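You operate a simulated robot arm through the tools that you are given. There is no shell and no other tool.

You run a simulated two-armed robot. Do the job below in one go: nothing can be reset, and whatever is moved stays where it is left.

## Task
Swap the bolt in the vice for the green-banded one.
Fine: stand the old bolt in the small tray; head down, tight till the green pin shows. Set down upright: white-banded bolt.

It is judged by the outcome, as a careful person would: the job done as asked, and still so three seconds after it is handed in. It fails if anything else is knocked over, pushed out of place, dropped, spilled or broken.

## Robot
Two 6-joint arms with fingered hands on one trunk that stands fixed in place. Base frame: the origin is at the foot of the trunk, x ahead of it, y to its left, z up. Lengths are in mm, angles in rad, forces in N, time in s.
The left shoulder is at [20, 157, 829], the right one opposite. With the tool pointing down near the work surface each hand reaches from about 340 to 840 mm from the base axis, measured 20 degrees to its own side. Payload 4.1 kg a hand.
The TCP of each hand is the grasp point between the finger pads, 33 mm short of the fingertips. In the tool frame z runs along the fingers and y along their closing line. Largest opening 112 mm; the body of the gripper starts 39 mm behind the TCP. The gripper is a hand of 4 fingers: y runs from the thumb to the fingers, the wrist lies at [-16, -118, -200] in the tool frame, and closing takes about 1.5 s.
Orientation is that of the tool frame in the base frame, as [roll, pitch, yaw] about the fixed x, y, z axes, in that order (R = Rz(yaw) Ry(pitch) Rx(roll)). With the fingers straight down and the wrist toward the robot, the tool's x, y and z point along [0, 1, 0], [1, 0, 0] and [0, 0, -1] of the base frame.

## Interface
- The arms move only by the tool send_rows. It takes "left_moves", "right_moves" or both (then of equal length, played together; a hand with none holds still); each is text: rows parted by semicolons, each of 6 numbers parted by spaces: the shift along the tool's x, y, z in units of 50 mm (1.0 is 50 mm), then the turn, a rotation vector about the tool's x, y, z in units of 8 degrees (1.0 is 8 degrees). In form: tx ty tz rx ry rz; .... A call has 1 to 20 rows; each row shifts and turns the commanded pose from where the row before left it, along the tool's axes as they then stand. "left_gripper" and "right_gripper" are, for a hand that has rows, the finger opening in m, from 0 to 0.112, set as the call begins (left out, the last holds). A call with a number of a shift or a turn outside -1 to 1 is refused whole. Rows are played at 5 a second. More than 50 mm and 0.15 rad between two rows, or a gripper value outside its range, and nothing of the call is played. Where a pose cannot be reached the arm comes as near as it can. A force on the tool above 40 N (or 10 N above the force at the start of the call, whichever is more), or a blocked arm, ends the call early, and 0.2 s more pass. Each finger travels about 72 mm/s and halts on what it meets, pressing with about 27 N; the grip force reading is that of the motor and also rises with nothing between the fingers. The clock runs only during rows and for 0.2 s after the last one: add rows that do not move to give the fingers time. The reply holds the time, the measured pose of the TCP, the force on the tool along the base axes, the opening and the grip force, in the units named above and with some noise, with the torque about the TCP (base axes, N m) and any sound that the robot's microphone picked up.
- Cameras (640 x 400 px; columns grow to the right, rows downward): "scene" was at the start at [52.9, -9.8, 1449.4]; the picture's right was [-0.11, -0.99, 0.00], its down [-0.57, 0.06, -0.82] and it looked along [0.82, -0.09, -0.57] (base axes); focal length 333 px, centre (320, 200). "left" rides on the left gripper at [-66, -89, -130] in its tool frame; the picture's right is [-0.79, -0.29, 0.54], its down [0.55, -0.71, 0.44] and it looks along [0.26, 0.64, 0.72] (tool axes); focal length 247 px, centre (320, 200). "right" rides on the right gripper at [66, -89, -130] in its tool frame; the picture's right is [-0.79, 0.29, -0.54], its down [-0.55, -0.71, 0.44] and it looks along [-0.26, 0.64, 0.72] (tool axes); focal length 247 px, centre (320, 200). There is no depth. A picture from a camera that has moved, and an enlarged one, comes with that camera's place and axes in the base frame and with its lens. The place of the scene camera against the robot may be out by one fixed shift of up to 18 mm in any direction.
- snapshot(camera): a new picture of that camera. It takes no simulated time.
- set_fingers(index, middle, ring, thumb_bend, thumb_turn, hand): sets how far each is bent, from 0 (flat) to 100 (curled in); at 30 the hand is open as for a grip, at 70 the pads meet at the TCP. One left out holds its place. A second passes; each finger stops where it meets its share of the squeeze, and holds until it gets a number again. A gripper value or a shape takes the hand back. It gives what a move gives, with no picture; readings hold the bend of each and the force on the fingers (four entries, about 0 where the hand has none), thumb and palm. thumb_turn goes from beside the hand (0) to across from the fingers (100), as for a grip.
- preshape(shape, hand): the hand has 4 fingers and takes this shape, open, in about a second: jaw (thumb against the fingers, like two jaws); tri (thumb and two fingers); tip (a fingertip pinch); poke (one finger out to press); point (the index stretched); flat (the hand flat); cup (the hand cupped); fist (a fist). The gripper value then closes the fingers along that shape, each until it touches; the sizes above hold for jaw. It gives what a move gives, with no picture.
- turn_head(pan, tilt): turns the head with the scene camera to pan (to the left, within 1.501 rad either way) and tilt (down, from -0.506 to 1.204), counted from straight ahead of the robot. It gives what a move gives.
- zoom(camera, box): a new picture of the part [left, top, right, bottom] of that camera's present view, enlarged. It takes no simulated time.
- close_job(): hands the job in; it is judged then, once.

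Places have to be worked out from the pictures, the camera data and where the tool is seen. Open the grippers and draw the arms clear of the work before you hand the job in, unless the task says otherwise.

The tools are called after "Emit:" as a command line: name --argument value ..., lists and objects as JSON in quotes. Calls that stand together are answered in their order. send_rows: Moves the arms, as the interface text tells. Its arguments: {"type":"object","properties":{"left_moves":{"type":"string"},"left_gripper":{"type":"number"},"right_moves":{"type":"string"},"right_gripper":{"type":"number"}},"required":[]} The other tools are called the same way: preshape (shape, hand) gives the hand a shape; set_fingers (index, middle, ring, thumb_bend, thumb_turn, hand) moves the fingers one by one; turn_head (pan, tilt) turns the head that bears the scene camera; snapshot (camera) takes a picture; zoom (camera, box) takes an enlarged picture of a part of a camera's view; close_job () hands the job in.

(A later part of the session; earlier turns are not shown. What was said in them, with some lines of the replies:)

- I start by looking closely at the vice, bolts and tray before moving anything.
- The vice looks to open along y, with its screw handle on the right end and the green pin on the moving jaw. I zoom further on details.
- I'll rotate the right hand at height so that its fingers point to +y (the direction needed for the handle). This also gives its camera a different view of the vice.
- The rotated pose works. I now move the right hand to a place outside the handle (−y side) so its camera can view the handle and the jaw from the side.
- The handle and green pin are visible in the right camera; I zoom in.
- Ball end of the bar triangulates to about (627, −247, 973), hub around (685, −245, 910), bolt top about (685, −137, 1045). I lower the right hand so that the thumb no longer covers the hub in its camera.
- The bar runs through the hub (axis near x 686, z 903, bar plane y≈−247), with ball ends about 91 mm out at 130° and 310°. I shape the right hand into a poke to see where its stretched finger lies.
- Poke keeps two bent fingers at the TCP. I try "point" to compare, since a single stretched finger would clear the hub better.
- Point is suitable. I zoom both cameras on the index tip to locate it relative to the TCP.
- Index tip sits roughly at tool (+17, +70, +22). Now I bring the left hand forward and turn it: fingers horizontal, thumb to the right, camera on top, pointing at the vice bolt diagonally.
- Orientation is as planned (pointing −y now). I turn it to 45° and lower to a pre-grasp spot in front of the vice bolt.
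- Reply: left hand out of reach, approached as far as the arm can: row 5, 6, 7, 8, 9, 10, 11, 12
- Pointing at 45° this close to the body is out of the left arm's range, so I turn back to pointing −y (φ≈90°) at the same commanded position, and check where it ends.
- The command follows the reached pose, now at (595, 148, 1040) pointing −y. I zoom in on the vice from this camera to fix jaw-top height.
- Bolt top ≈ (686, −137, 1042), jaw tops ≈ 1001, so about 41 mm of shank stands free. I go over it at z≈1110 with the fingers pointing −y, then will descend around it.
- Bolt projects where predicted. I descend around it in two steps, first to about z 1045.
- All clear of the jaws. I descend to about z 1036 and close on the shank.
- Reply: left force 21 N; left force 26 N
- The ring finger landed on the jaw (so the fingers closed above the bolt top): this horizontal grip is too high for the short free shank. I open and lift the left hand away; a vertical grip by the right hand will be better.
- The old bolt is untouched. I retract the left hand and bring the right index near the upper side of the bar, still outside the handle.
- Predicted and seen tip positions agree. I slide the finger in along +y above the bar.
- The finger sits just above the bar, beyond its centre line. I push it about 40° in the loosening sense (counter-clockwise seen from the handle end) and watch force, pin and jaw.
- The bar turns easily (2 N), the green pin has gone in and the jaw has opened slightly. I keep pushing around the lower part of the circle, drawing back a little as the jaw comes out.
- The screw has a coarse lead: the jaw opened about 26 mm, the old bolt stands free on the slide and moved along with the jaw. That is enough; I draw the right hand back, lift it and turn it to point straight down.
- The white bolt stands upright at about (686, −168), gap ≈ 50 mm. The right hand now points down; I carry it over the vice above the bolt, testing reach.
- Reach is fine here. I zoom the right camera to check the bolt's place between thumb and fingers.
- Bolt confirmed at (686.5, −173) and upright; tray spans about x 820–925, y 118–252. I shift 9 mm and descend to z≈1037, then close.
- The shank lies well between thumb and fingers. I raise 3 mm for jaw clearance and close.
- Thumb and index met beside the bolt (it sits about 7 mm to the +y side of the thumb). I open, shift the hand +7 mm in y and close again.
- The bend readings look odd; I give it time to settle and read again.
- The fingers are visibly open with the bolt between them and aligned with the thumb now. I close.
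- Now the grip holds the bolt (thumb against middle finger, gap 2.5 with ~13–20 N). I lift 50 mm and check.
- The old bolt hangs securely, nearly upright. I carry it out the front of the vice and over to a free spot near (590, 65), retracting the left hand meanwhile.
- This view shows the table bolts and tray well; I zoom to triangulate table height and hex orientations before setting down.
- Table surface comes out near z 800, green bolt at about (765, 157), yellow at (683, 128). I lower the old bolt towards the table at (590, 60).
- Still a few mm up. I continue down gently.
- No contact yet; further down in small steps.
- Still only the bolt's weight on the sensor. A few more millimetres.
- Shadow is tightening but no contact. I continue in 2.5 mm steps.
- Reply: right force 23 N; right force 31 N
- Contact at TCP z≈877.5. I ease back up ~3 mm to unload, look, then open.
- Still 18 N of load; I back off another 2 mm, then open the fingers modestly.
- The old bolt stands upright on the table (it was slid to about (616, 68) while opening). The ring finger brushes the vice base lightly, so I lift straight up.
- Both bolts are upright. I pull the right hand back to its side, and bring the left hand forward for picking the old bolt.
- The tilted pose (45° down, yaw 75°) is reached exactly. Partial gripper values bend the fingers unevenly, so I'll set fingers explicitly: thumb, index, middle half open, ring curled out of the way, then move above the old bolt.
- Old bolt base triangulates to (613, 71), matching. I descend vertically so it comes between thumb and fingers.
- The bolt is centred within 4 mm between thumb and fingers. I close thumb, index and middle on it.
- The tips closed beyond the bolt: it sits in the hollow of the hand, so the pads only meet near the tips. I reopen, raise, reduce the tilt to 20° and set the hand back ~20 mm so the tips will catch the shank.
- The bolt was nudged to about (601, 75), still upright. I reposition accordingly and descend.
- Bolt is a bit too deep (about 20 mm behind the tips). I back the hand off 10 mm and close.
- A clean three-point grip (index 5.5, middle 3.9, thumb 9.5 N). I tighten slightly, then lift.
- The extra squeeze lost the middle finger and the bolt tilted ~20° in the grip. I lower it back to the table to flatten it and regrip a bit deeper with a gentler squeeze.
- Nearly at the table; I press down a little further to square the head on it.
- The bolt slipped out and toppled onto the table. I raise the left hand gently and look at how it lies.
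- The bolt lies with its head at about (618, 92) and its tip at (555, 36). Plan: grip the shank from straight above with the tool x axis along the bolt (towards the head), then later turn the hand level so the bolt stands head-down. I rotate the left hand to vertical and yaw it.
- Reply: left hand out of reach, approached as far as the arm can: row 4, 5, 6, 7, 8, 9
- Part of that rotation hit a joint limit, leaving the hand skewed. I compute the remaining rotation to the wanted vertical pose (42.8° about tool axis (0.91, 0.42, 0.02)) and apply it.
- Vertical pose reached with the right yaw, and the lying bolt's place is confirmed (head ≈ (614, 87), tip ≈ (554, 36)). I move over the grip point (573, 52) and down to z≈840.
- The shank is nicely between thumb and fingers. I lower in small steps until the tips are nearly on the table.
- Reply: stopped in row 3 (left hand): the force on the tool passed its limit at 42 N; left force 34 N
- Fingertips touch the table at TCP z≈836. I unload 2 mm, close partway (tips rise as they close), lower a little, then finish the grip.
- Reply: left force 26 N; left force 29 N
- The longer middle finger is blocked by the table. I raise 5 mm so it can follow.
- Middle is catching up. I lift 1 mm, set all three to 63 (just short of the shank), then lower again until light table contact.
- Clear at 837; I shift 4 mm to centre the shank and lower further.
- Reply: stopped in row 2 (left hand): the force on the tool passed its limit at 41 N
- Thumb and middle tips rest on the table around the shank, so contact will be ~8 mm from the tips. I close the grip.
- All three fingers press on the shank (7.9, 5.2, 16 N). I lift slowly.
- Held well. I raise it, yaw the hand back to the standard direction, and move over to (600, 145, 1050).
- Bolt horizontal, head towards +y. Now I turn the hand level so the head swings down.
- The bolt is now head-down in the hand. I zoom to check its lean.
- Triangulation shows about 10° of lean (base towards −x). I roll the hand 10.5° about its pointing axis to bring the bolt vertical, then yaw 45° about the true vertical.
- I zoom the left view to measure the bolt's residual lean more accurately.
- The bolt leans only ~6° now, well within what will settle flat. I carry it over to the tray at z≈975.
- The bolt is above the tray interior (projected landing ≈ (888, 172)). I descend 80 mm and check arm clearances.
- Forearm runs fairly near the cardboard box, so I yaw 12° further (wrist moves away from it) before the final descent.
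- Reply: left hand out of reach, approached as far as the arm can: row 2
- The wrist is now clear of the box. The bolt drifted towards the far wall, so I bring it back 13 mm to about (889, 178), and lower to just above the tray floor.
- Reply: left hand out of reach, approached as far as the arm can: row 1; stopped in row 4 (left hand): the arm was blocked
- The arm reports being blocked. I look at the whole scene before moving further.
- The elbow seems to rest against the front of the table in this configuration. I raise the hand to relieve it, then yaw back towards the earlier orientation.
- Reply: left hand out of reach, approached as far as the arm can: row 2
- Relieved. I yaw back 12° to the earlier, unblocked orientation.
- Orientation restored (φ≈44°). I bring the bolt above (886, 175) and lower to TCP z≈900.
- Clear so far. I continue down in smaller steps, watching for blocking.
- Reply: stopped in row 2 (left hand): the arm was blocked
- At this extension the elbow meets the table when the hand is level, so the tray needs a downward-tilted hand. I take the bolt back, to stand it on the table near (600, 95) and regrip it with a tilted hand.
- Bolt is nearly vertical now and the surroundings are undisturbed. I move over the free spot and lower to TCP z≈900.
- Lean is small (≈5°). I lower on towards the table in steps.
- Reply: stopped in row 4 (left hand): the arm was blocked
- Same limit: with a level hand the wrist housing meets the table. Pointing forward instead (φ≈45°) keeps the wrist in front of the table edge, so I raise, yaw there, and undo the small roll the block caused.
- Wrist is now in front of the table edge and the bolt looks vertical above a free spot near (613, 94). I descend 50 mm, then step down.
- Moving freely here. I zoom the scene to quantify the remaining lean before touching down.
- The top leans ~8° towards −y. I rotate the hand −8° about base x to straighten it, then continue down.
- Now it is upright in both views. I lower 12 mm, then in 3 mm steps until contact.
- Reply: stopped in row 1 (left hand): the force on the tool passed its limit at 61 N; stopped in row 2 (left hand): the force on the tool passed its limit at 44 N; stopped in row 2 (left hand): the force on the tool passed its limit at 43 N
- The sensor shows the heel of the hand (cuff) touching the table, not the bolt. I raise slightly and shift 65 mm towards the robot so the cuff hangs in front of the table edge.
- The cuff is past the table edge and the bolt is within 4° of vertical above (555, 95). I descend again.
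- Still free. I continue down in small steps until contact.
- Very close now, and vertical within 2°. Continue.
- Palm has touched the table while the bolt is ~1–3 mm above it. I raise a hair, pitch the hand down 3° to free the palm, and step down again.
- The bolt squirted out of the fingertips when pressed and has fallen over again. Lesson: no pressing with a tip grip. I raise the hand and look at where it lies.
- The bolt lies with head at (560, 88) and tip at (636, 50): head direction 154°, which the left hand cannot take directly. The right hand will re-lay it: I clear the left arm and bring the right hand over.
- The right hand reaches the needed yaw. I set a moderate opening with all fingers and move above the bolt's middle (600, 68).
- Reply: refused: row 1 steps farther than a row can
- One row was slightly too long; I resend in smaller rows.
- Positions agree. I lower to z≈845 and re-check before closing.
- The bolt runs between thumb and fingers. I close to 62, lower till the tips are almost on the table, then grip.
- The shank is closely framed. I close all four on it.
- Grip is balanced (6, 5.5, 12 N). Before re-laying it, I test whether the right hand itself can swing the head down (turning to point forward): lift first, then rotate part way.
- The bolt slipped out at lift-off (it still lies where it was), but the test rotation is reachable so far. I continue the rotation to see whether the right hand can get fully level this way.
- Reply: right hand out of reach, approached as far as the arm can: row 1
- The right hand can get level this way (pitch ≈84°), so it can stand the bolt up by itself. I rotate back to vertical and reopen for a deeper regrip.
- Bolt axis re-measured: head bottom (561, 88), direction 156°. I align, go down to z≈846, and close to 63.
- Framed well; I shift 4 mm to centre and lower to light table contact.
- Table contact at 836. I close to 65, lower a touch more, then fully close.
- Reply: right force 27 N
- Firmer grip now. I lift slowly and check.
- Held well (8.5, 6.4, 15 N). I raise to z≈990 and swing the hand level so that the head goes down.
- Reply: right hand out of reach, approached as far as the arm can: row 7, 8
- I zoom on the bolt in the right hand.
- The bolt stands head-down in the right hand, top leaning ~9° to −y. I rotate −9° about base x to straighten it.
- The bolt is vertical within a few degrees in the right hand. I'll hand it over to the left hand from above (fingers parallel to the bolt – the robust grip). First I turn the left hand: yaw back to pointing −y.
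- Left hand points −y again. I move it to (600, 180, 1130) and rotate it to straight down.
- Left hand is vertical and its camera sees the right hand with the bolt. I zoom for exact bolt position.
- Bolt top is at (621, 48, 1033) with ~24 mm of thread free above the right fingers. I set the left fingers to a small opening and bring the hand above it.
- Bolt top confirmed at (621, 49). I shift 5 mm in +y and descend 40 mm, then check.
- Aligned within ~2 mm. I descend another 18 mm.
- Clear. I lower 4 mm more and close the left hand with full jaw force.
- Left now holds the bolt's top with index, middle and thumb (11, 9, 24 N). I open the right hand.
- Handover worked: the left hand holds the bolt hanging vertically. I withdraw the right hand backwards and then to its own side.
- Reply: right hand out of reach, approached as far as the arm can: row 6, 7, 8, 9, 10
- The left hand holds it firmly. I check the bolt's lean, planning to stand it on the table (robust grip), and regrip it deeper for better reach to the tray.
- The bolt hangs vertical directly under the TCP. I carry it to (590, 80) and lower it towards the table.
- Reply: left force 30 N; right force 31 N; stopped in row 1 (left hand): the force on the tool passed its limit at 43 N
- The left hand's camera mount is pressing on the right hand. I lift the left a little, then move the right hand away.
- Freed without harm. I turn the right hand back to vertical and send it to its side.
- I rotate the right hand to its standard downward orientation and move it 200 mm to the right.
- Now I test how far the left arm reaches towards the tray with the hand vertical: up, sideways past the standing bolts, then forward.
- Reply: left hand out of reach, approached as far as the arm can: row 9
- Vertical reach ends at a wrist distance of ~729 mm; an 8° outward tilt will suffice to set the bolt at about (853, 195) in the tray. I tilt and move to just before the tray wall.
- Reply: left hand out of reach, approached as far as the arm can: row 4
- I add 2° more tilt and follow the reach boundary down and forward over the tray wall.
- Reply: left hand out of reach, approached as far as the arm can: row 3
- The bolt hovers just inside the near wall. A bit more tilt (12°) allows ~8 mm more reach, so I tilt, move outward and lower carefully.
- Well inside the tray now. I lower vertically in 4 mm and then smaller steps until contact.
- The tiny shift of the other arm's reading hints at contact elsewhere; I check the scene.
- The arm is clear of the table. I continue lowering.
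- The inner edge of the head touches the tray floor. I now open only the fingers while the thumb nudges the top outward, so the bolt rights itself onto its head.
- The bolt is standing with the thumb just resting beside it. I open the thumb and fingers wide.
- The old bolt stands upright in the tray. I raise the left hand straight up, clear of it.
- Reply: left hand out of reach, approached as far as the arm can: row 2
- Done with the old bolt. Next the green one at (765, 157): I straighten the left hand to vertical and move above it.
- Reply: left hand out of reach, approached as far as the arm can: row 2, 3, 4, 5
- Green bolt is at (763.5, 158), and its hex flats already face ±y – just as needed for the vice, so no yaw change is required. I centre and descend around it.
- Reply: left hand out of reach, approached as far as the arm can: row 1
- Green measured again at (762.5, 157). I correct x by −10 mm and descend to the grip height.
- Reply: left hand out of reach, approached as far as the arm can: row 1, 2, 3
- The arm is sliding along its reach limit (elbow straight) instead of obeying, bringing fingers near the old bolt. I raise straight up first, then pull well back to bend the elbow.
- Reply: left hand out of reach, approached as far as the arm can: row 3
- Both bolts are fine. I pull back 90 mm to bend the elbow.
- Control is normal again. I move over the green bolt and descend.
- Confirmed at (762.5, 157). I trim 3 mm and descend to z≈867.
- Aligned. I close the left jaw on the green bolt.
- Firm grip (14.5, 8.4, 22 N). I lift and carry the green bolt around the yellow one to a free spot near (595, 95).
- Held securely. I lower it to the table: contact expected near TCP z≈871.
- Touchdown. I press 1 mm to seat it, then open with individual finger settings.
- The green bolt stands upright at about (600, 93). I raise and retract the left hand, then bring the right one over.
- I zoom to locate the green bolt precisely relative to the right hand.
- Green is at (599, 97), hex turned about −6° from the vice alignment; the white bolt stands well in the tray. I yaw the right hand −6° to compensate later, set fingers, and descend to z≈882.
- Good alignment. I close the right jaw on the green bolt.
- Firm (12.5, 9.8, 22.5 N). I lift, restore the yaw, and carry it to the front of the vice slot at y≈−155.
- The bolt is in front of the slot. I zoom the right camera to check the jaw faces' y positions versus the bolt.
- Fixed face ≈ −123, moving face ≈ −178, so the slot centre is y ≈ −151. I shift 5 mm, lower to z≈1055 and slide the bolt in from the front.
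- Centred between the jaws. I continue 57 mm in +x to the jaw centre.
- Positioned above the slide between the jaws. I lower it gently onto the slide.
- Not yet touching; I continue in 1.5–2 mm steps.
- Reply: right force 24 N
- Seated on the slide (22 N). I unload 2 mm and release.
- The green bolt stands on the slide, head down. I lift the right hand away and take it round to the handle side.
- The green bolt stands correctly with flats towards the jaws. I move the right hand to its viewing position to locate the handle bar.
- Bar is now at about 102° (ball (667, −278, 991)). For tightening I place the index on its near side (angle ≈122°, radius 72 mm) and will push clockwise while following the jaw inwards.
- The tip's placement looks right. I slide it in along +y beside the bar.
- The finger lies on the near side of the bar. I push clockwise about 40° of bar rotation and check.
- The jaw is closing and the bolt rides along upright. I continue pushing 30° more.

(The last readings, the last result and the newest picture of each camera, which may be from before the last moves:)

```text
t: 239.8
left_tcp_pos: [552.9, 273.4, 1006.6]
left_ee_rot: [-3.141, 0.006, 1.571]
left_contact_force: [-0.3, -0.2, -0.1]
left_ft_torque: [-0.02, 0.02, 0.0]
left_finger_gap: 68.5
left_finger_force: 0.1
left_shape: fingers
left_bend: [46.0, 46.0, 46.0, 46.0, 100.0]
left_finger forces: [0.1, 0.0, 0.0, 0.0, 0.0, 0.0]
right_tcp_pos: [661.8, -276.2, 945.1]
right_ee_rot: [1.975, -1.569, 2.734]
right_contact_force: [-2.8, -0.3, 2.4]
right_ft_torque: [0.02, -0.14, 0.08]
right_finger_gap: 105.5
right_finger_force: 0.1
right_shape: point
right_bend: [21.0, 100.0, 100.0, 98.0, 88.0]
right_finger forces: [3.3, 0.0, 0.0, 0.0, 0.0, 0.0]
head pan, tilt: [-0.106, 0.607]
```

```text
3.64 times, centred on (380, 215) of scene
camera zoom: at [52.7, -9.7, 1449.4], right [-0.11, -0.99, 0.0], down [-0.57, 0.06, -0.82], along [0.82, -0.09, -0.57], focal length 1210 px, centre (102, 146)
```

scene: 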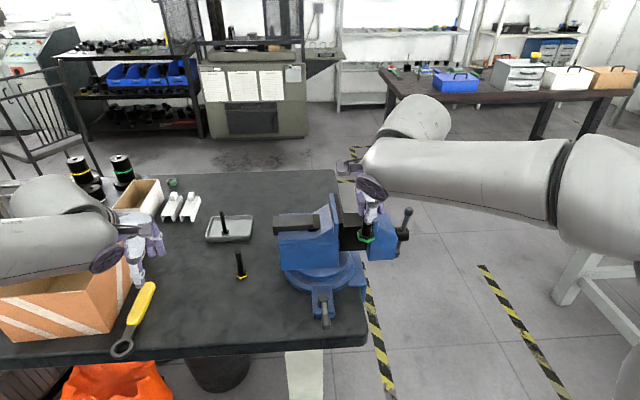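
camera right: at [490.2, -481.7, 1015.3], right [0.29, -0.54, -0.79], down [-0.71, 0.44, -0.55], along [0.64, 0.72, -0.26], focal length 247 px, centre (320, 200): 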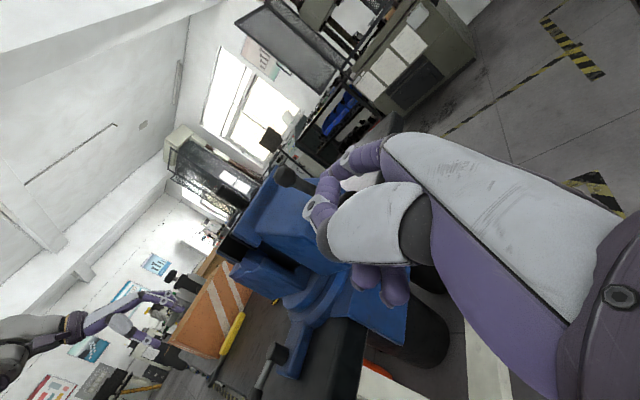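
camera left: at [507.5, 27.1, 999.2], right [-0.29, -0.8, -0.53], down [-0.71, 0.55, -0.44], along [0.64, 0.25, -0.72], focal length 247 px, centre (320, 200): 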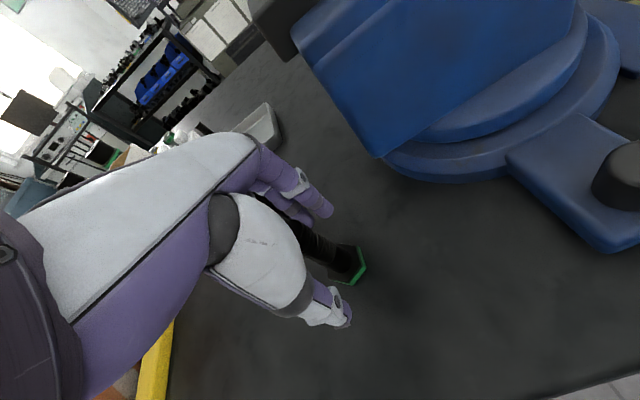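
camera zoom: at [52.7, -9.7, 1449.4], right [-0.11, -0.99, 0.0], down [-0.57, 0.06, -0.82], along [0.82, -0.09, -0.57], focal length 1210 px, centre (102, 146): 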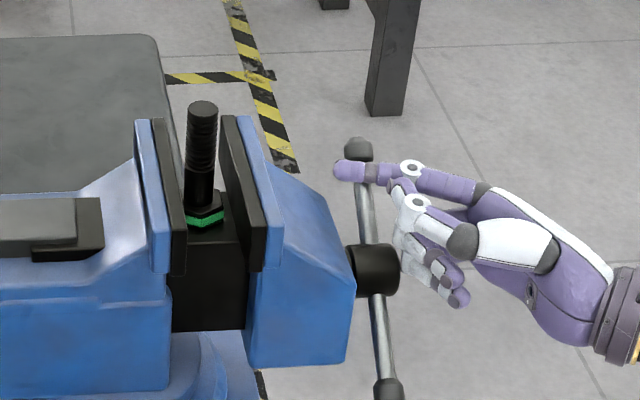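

Jaws nearly meet the head on both sides. I push on in smaller steps, watching force and the green pin.

Emit:
send_rows --right_moves "-0.082 0.097 0.035 0 0 0; -0.092 0.089 0.035 0 0 0; 0 0 0 0 0 0"

Emit:
zoom --camera "scene" --box '[310, 160, 450, 270]'

```text
t: 240.6
left_tcp_pos: [553.0, 272.5, 1007.8]
left_ee_rot: [3.141, 0.005, 1.572]
left_contact_force: [-0.8, -1.0, -0.2]
left_ft_torque: [-0.04, 0.03, -0.02]
left_finger_gap: 68.2
left_finger_force: 0.0
left_shape: fingers
left_bend: [46.0, 46.0, 46.0, 46.0, 100.0]
left_finger forces: [0.0, 0.0, 0.0, 0.1, 0.0, 0.0]
right_tcp_pos: [670.8, -272.3, 935.6]
right_ee_rot: [2.373, -1.568, 2.336]
right_contact_force: [-2.7, -0.1, 1.7]
right_ft_torque: [0.01, -0.13, -0.04]
right_finger_gap: 105.7
right_finger_force: 0.0
right_shape: point
right_bend: [21.0, 100.0, 100.0, 98.0, 88.0]
right_finger forces: [2.8, 0.0, 0.0, 0.1, 0.0, 0.1]
head pan, tilt: [-0.106, 0.607]
```

```text
3.64 times, centred on (380, 215) of scene
camera zoom: at [52.7, -9.7, 1449.4], right [-0.11, -0.99, 0.0], down [-0.57, 0.06, -0.82], along [0.82, -0.09, -0.57], focal length 1210 px, centre (102, 146)
```

zoom: 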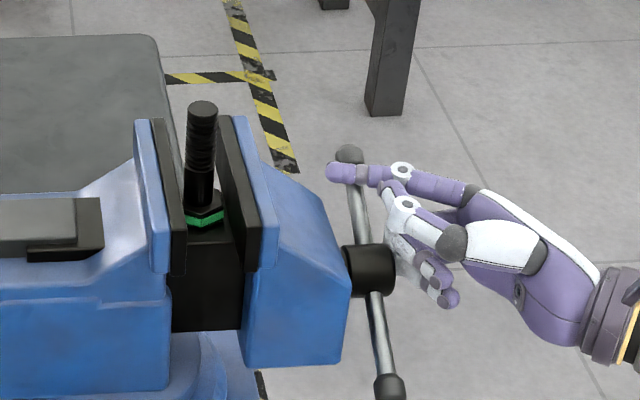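

Still low force (3 N). I continue.

Emit:
send_rows --right_moves "-0.098 0.081 0.035 0 0 0; -0.105 0.072 0.035 0 0 0; 0 0 0 0 0 0"

Emit:
zoom --camera "scene" --box '[310, 160, 450, 270]'

```text
t: 241.4
left_tcp_pos: [554.2, 273.0, 1007.9]
left_ee_rot: [3.141, 0.005, 1.571]
left_contact_force: [0.5, 0.4, -0.3]
left_ft_torque: [0.02, 0.01, -0.01]
left_finger_gap: 68.4
left_finger_force: 0.0
left_shape: fingers
left_bend: [46.0, 46.0, 46.0, 46.0, 100.0]
left_finger forces: [0.0, 0.0, 0.0, 0.0, 0.0, 0.1]
right_tcp_pos: [678.2, -269.6, 927.0]
right_ee_rot: [2.291, -1.568, 2.419]
right_contact_force: [-2.8, 0.1, 2.6]
right_ft_torque: [0.01, -0.16, 0.02]
right_finger_gap: 105.5
right_finger_force: 0.0
right_shape: point
right_bend: [21.0, 100.0, 100.0, 98.0, 88.0]
right_finger forces: [3.0, 0.0, 0.0, 0.1, 0.0, 0.0]
head pan, tilt: [-0.106, 0.607]
```

```text
3.64 times, centred on (380, 215) of scene
camera zoom: at [52.7, -9.7, 1449.4], right [-0.11, -0.99, 0.0], down [-0.57, 0.06, -0.82], along [0.82, -0.09, -0.57], focal length 1210 px, centre (102, 146)
```

zoom: 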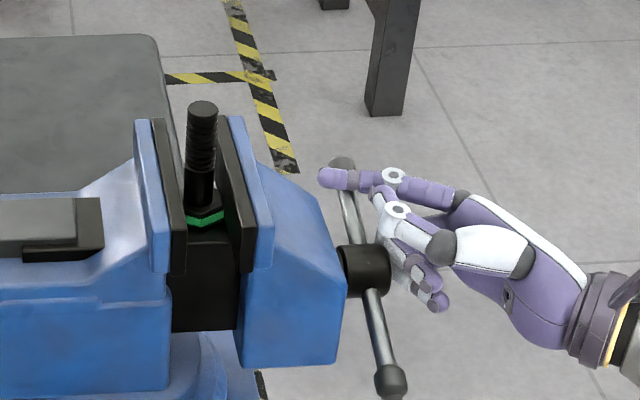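

Continue; the jaws are almost on the head flats.

Emit:
send_rows --right_moves "-0.111 0.063 0.035 0 0 0; -0.116 0.053 0.03 0 0 0; 0 0 0 0 0 0"

Emit:
zoom --camera "scene" --box '[310, 160, 450, 270]'

```text
t: 242.2
left_tcp_pos: [553.4, 271.6, 1007.7]
left_ee_rot: [-3.14, 0.005, 1.571]
left_contact_force: [0.4, -0.6, 0.4]
left_ft_torque: [0.01, -0.03, 0.02]
left_finger_gap: 68.5
left_finger_force: 0.1
left_shape: fingers
left_bend: [46.0, 46.0, 46.0, 46.0, 100.0]
left_finger forces: [0.1, 0.0, 0.0, 0.0, 0.0, 0.0]
right_tcp_pos: [683.3, -266.9, 915.8]
right_ee_rot: [2.267, -1.569, 2.442]
right_contact_force: [-2.4, -6.7, 5.5]
right_ft_torque: [-0.03, -0.31, -0.18]
right_finger_gap: 105.4
right_finger_force: 0.0
right_shape: point
right_bend: [21.0, 100.0, 100.0, 98.0, 88.0]
right_finger forces: [4.6, 4.3, 0.1, 0.0, 0.0, 0.0]
head pan, tilt: [-0.106, 0.607]
```

```text
3.64 times, centred on (380, 215) of scene
camera zoom: at [52.6, -9.9, 1449.4], right [-0.11, -0.99, 0.0], down [-0.57, 0.06, -0.82], along [0.82, -0.09, -0.57], focal length 1210 px, centre (102, 146)
```

zoom: 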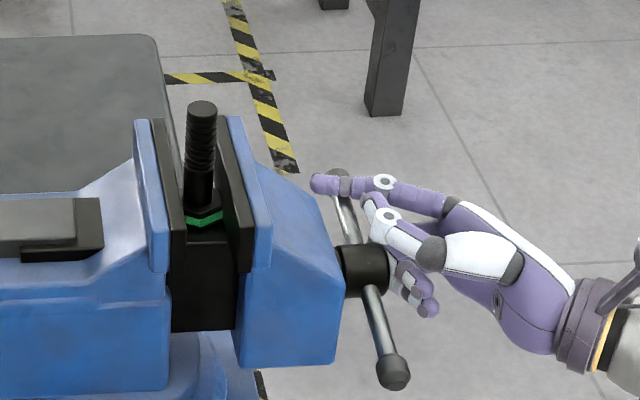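

The curled middle finger is touching the hub end, so I retreat 9 mm along −y, then continue pushing down.

Emit:
send_rows --right_moves "0 0 -0.18 0 0 0; 0 0 0 0 0 0"

Emit:
send_rows --right_moves "-0.12 0.043 0 0 0 0; -0.122 0.032 0.01 0 0 0; 0 0 0 0 0 0"

Emit:
zoom --camera "scene" --box '[310, 160, 450, 270]'

```text
t: 242.8
left_tcp_pos: [553.1, 272.4, 1007.7]
left_ee_rot: [-3.142, 0.007, 1.572]
left_contact_force: [0.0, 0.0, 0.5]
left_ft_torque: [-0.03, 0.03, 0.01]
left_finger_gap: 68.6
left_finger_force: 0.0
left_shape: fingers
left_bend: [46.0, 46.0, 46.0, 46.0, 100.0]
left_finger forces: [0.0, 0.0, 0.0, 0.0, 0.0, 0.0]
right_tcp_pos: [682.2, -272.7, 915.0]
right_ee_rot: [2.101, -1.567, 2.611]
right_contact_force: [-1.5, 5.8, 6.0]
right_ft_torque: [0.02, -0.34, 0.38]
right_finger_gap: 105.5
right_finger_force: 0.1
right_shape: point
right_bend: [21.0, 100.0, 100.0, 98.0, 88.0]
right_finger forces: [6.3, 0.0, 0.1, 0.0, 0.0, 0.0]
head pan, tilt: [-0.106, 0.607]
```

```text
t: 243.6
left_tcp_pos: [553.9, 272.4, 1008.1]
left_ee_rot: [-3.141, 0.008, 1.57]
left_contact_force: [-0.5, 0.5, 0.2]
left_ft_torque: [0.0, 0.01, 0.01]
left_finger_gap: 68.2
left_finger_force: 0.0
left_shape: fingers
left_bend: [46.0, 46.0, 46.0, 46.0, 100.0]
left_finger forces: [0.1, 0.0, 0.0, 0.1, 0.1, 0.0]
right_tcp_pos: [686.3, -274.4, 902.7]
right_ee_rot: [1.805, -1.567, 2.904]
right_contact_force: [-3.1, -0.1, 6.7]
right_ft_torque: [0.09, -0.49, 0.08]
right_finger_gap: 105.8
right_finger_force: 0.1
right_shape: point
right_bend: [21.0, 100.0, 100.0, 98.0, 88.0]
right_finger forces: [8.4, 0.0, 0.0, 0.1, 0.1, 0.0]
head pan, tilt: [-0.106, 0.607]
```

```text
3.64 times, centred on (380, 215) of scene
camera zoom: at [52.5, -9.7, 1449.4], right [-0.11, -0.99, 0.0], down [-0.57, 0.06, -0.82], along [0.82, -0.09, -0.57], focal length 1210 px, centre (102, 146)
```

zoom: 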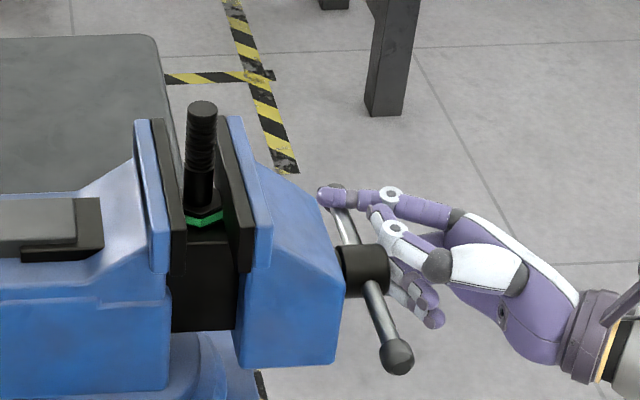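

Force is building (8 N). I keep pushing down in small steps and look for the pin.

Emit:
send_rows --right_moves "-0.126 0.02 0 0 0 0; -0.126 0.012 0 0 0 0; 0 0 0 0 0 0"

Emit:
zoom --camera "scene" --box '[310, 160, 450, 270]'

```text
t: 244.4
left_tcp_pos: [552.3, 272.6, 1008.0]
left_ee_rot: [3.141, 0.006, 1.571]
left_contact_force: [-0.4, -1.1, -0.7]
left_ft_torque: [0.02, -0.02, -0.01]
left_finger_gap: 68.4
left_finger_force: 0.0
left_shape: fingers
left_bend: [46.0, 46.0, 46.0, 46.0, 100.0]
left_finger forces: [0.0, 0.0, 0.0, 0.0, 0.0, 0.1]
right_tcp_pos: [688.0, -275.2, 890.7]
right_ee_rot: [2.289, -1.567, 2.42]
right_contact_force: [-4.5, -0.8, 10.7]
right_ft_torque: [0.14, -0.7, 0.12]
right_finger_gap: 105.6
right_finger_force: 0.0
right_shape: point
right_bend: [21.0, 100.0, 100.0, 99.0, 87.0]
right_finger forces: [10.3, 0.0, 0.1, 0.0, 1.8, 0.1]
head pan, tilt: [-0.106, 0.607]
```

```text
3.64 times, centred on (380, 215) of scene
camera zoom: at [52.4, -9.7, 1449.4], right [-0.11, -0.99, 0.0], down [-0.57, 0.06, -0.82], along [0.82, -0.09, -0.57], focal length 1210 px, centre (102, 146)
```

zoom: 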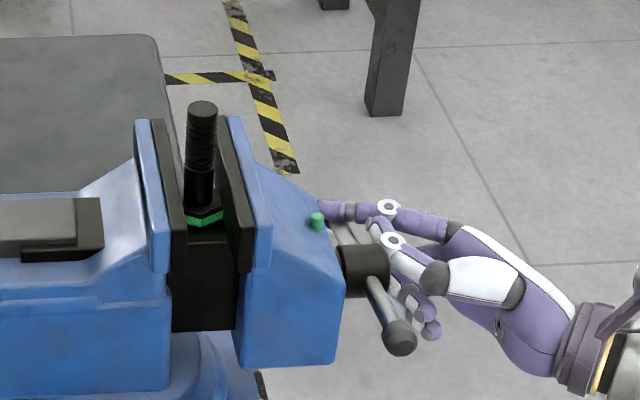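

The green pin has come out. I ease the finger off the bar (up), then withdraw along −y and check that the pin stays out.

Emit:
send_rows --right_moves "0.15 0 0 0 0 0; 0.2 0 0 0 0 0; 0 0 -0.5 0 0 0; 0 0 -0.8 0 0 0; 0 0 -0.8 0 0 0; 0 0 -0.6 0 0 0; 0 0 0 0 0 0"

Emit:
zoom --camera "scene" --box '[310, 160, 450, 270]'

Emit:
zoom --camera "scene" --box '[330, 170, 410, 240]'

Emit:
snapshot --camera "right"

```text
t: 246.0
left_tcp_pos: [554.1, 271.3, 1007.7]
left_ee_rot: [-3.141, 0.005, 1.571]
left_contact_force: [0.7, 0.0, 0.2]
left_ft_torque: [0.0, -0.01, -0.02]
left_finger_gap: 68.4
left_finger_force: 0.0
left_shape: fingers
left_bend: [46.0, 46.0, 46.0, 46.0, 100.0]
left_finger forces: [0.1, 0.0, 0.1, 0.0, 0.0, 0.0]
right_tcp_pos: [663.9, -394.4, 908.8]
right_ee_rot: [2.39, -1.57, 2.32]
right_contact_force: [0.1, 0.5, 0.6]
right_ft_torque: [0.0, -0.02, 0.01]
right_finger_gap: 105.9
right_finger_force: 0.0
right_shape: point
right_bend: [19.0, 100.0, 100.0, 99.0, 88.0]
right_finger forces: [0.0, 0.0, 0.1, 0.0, 0.1, 0.2]
right hand out of reach, approached as far as the arm can: row 5, 6
head pan, tilt: [-0.106, 0.607]
```

```text
3.64 times, centred on (380, 215) of scene
camera zoom: at [52.9, -9.7, 1449.4], right [-0.11, -0.99, 0.0], down [-0.57, 0.06, -0.82], along [0.82, -0.09, -0.57], focal length 1210 px, centre (102, 146)
```

zoom: 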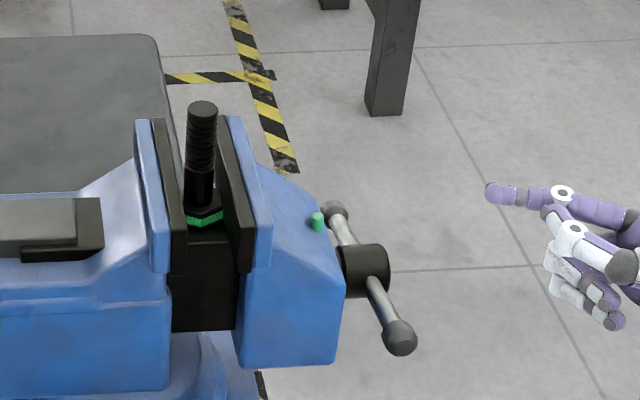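

```text
5.71 times, centred on (370, 205) of scene
camera zoom: at [52.9, -9.7, 1449.4], right [-0.11, -0.99, 0.0], down [-0.57, 0.06, -0.82], along [0.82, -0.09, -0.57], focal length 1901 px, centre (34, 171)
```

zoom: 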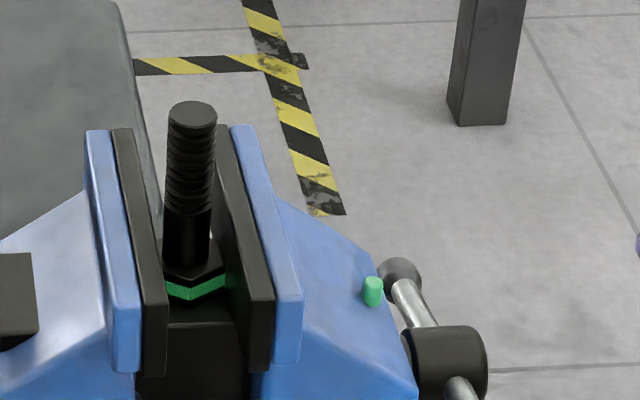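

```text
taken
camera right: at [576.3, -523.7, 976.3], right [0.28, -0.54, -0.79], down [-0.71, 0.44, -0.55], along [0.64, 0.72, -0.26], focal length 247 px, centre (320, 200)
```

right: 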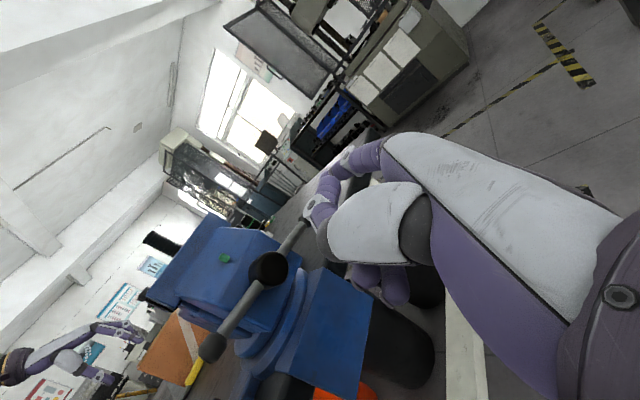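

The pin stays out, and the green bolt is clamped upright. I now draw both arms clear and open the hands.

Emit:
send_rows --left_moves "0 0 -0.9 0 0 0; 0 0 -0.9 0 0 0; 0 0 -0.9 0 0 0; -0.3 -0.8 -0.3 0 0 0; -0.3 -0.8 -0.3 0 0 0; -0.3 -0.8 -0.3 0 0 0; 0 -0.8 -0.3 0 0 0; 0 0 0 0 0 0" --right_moves "0 -0.8 0 0 0 0; 0 -0.8 0 0 0 0; 0 -0.8 0 0 0 0; 0.8 -0.4 0 0 0 0; 0.8 -0.4 0 0 0 0; 0.8 -0.4 0 0 0 0; 0 0 0 0 0 0; 0 0 0 0 0 0"

Emit:
preshape --hand "right" --shape "jaw"

Emit:
preshape --hand "left" --shape "jaw"

Emit:
snapshot --camera "scene"

Emit:
zoom --camera "scene" --box '[160, 160, 420, 330]'

```text
t: 247.8
left_tcp_pos: [396.8, 230.0, 1202.2]
left_ee_rot: [-3.141, 0.004, 1.57]
left_contact_force: [-0.2, -0.1, -1.6]
left_ft_torque: [0.0, 0.03, 0.02]
left_finger_gap: 68.5
left_finger_force: 0.1
left_shape: fingers
left_bend: [46.0, 46.0, 46.0, 46.0, 100.0]
left_finger forces: [0.0, 0.0, 0.0, 0.0, 0.1, 0.0]
right_tcp_pos: [481.3, -395.0, 1029.6]
right_ee_rot: [-2.903, -1.569, 1.331]
right_contact_force: [-0.2, 0.0, -0.5]
right_ft_torque: [0.02, -0.04, 0.03]
right_finger_gap: 105.5
right_finger_force: 0.1
right_shape: point
right_bend: [19.0, 100.0, 100.0, 99.0, 88.0]
right_finger forces: [0.0, 0.0, 0.0, 0.1, 0.1, 0.0]
head pan, tilt: [-0.106, 0.607]
```

```text
t: 248.7
left_tcp_pos: [397.6, 229.7, 1202.1]
left_ee_rot: [3.141, 0.006, 1.57]
left_contact_force: [0.8, 0.8, 0.4]
left_ft_torque: [-0.01, 0.01, 0.05]
left_finger_gap: 68.3
left_finger_force: 0.1
left_shape: fingers
left_bend: [46.0, 46.0, 46.0, 46.0, 100.0]
left_finger forces: [0.1, 0.0, 0.1, 0.1, 0.0, 0.0]
right_tcp_pos: [480.7, -394.9, 1030.3]
right_ee_rot: [-2.507, -1.569, 0.933]
right_contact_force: [-0.5, 0.4, -0.6]
right_ft_torque: [0.02, -0.03, -0.02]
right_finger_gap: 111.6
right_finger_force: 0.1
right_shape: jaw
right_bend: [30.0, 30.0, 30.0, 30.0, 97.0]
right_finger forces: [0.0, 0.0, 0.1, 0.1, 0.0, 0.0]
head pan, tilt: [-0.106, 0.607]
```

```text
t: 249.6
left_tcp_pos: [396.8, 229.7, 1202.7]
left_ee_rot: [3.141, 0.005, 1.571]
left_contact_force: [0.9, 0.2, 0.2]
left_ft_torque: [0.02, -0.01, 0.04]
left_finger_gap: 111.7
left_finger_force: 0.0
left_shape: jaw
left_bend: [30.0, 30.0, 30.0, 30.0, 98.0]
left_finger forces: [0.0, 0.1, 0.1, 0.0, 0.0, 0.0]
right_tcp_pos: [480.9, -394.2, 1029.9]
right_ee_rot: [1.737, -1.569, 2.973]
right_contact_force: [0.1, -0.1, -0.3]
right_ft_torque: [-0.03, -0.03, -0.01]
right_finger_gap: 111.8
right_finger_force: 0.1
right_shape: jaw
right_bend: [30.0, 30.0, 30.0, 30.0, 97.0]
right_finger forces: [0.0, 0.0, 0.0, 0.0, 0.1, 0.0]
head pan, tilt: [-0.106, 0.607]
```

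```text
taken
```

scene: 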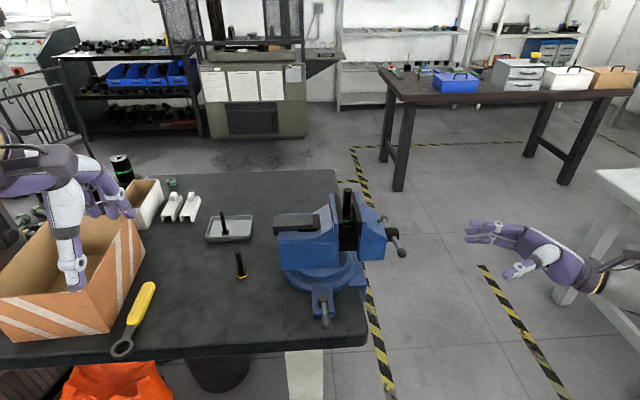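

```text
2.35 times, centred on (290, 245) of scene
camera zoom: at [52.9, -9.8, 1449.4], right [-0.11, -0.99, 0.0], down [-0.57, 0.06, -0.82], along [0.82, -0.09, -0.57], focal length 783 px, centre (391, 94)
```

zoom: 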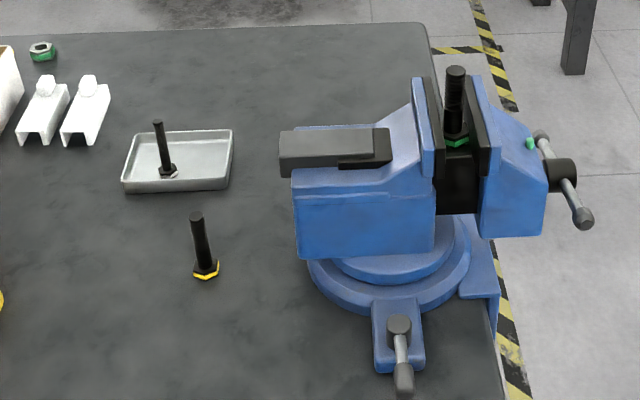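

All is in order: green-banded bolt clamped head-down with the green pin showing, white-banded bolt upright in the tray, yellow bolt, wrench, box and tray in their original places, arms clear and open. I hand the job in.

Emit:
close_job

```text
The job is handed in.
```

The bolt swap is finished and handed in. The green-banded bolt is clamped head down in the vice with the green pin showing. The old white-banded bolt stands upright, head down, in the small tray.

- **Dropped bolt:** the old bolt slipped from the fingertips and toppled onto the table twice before it reached the tray. I picked it up both times, and it was standing upright in the final view.
- **Bumps along the way:** the left arm, or its hand, pressed on the table several times. The two hands bumped once, at about 30–40 N. Several times a movement was cut short because the force limit tripped or the arm was blocked.
- **Other items:** the yellow-banded bolt, wrench, cardboard box and tray look unmoved compared with the first picture.
- **Arms:** both hands are open and drawn clear of the work.
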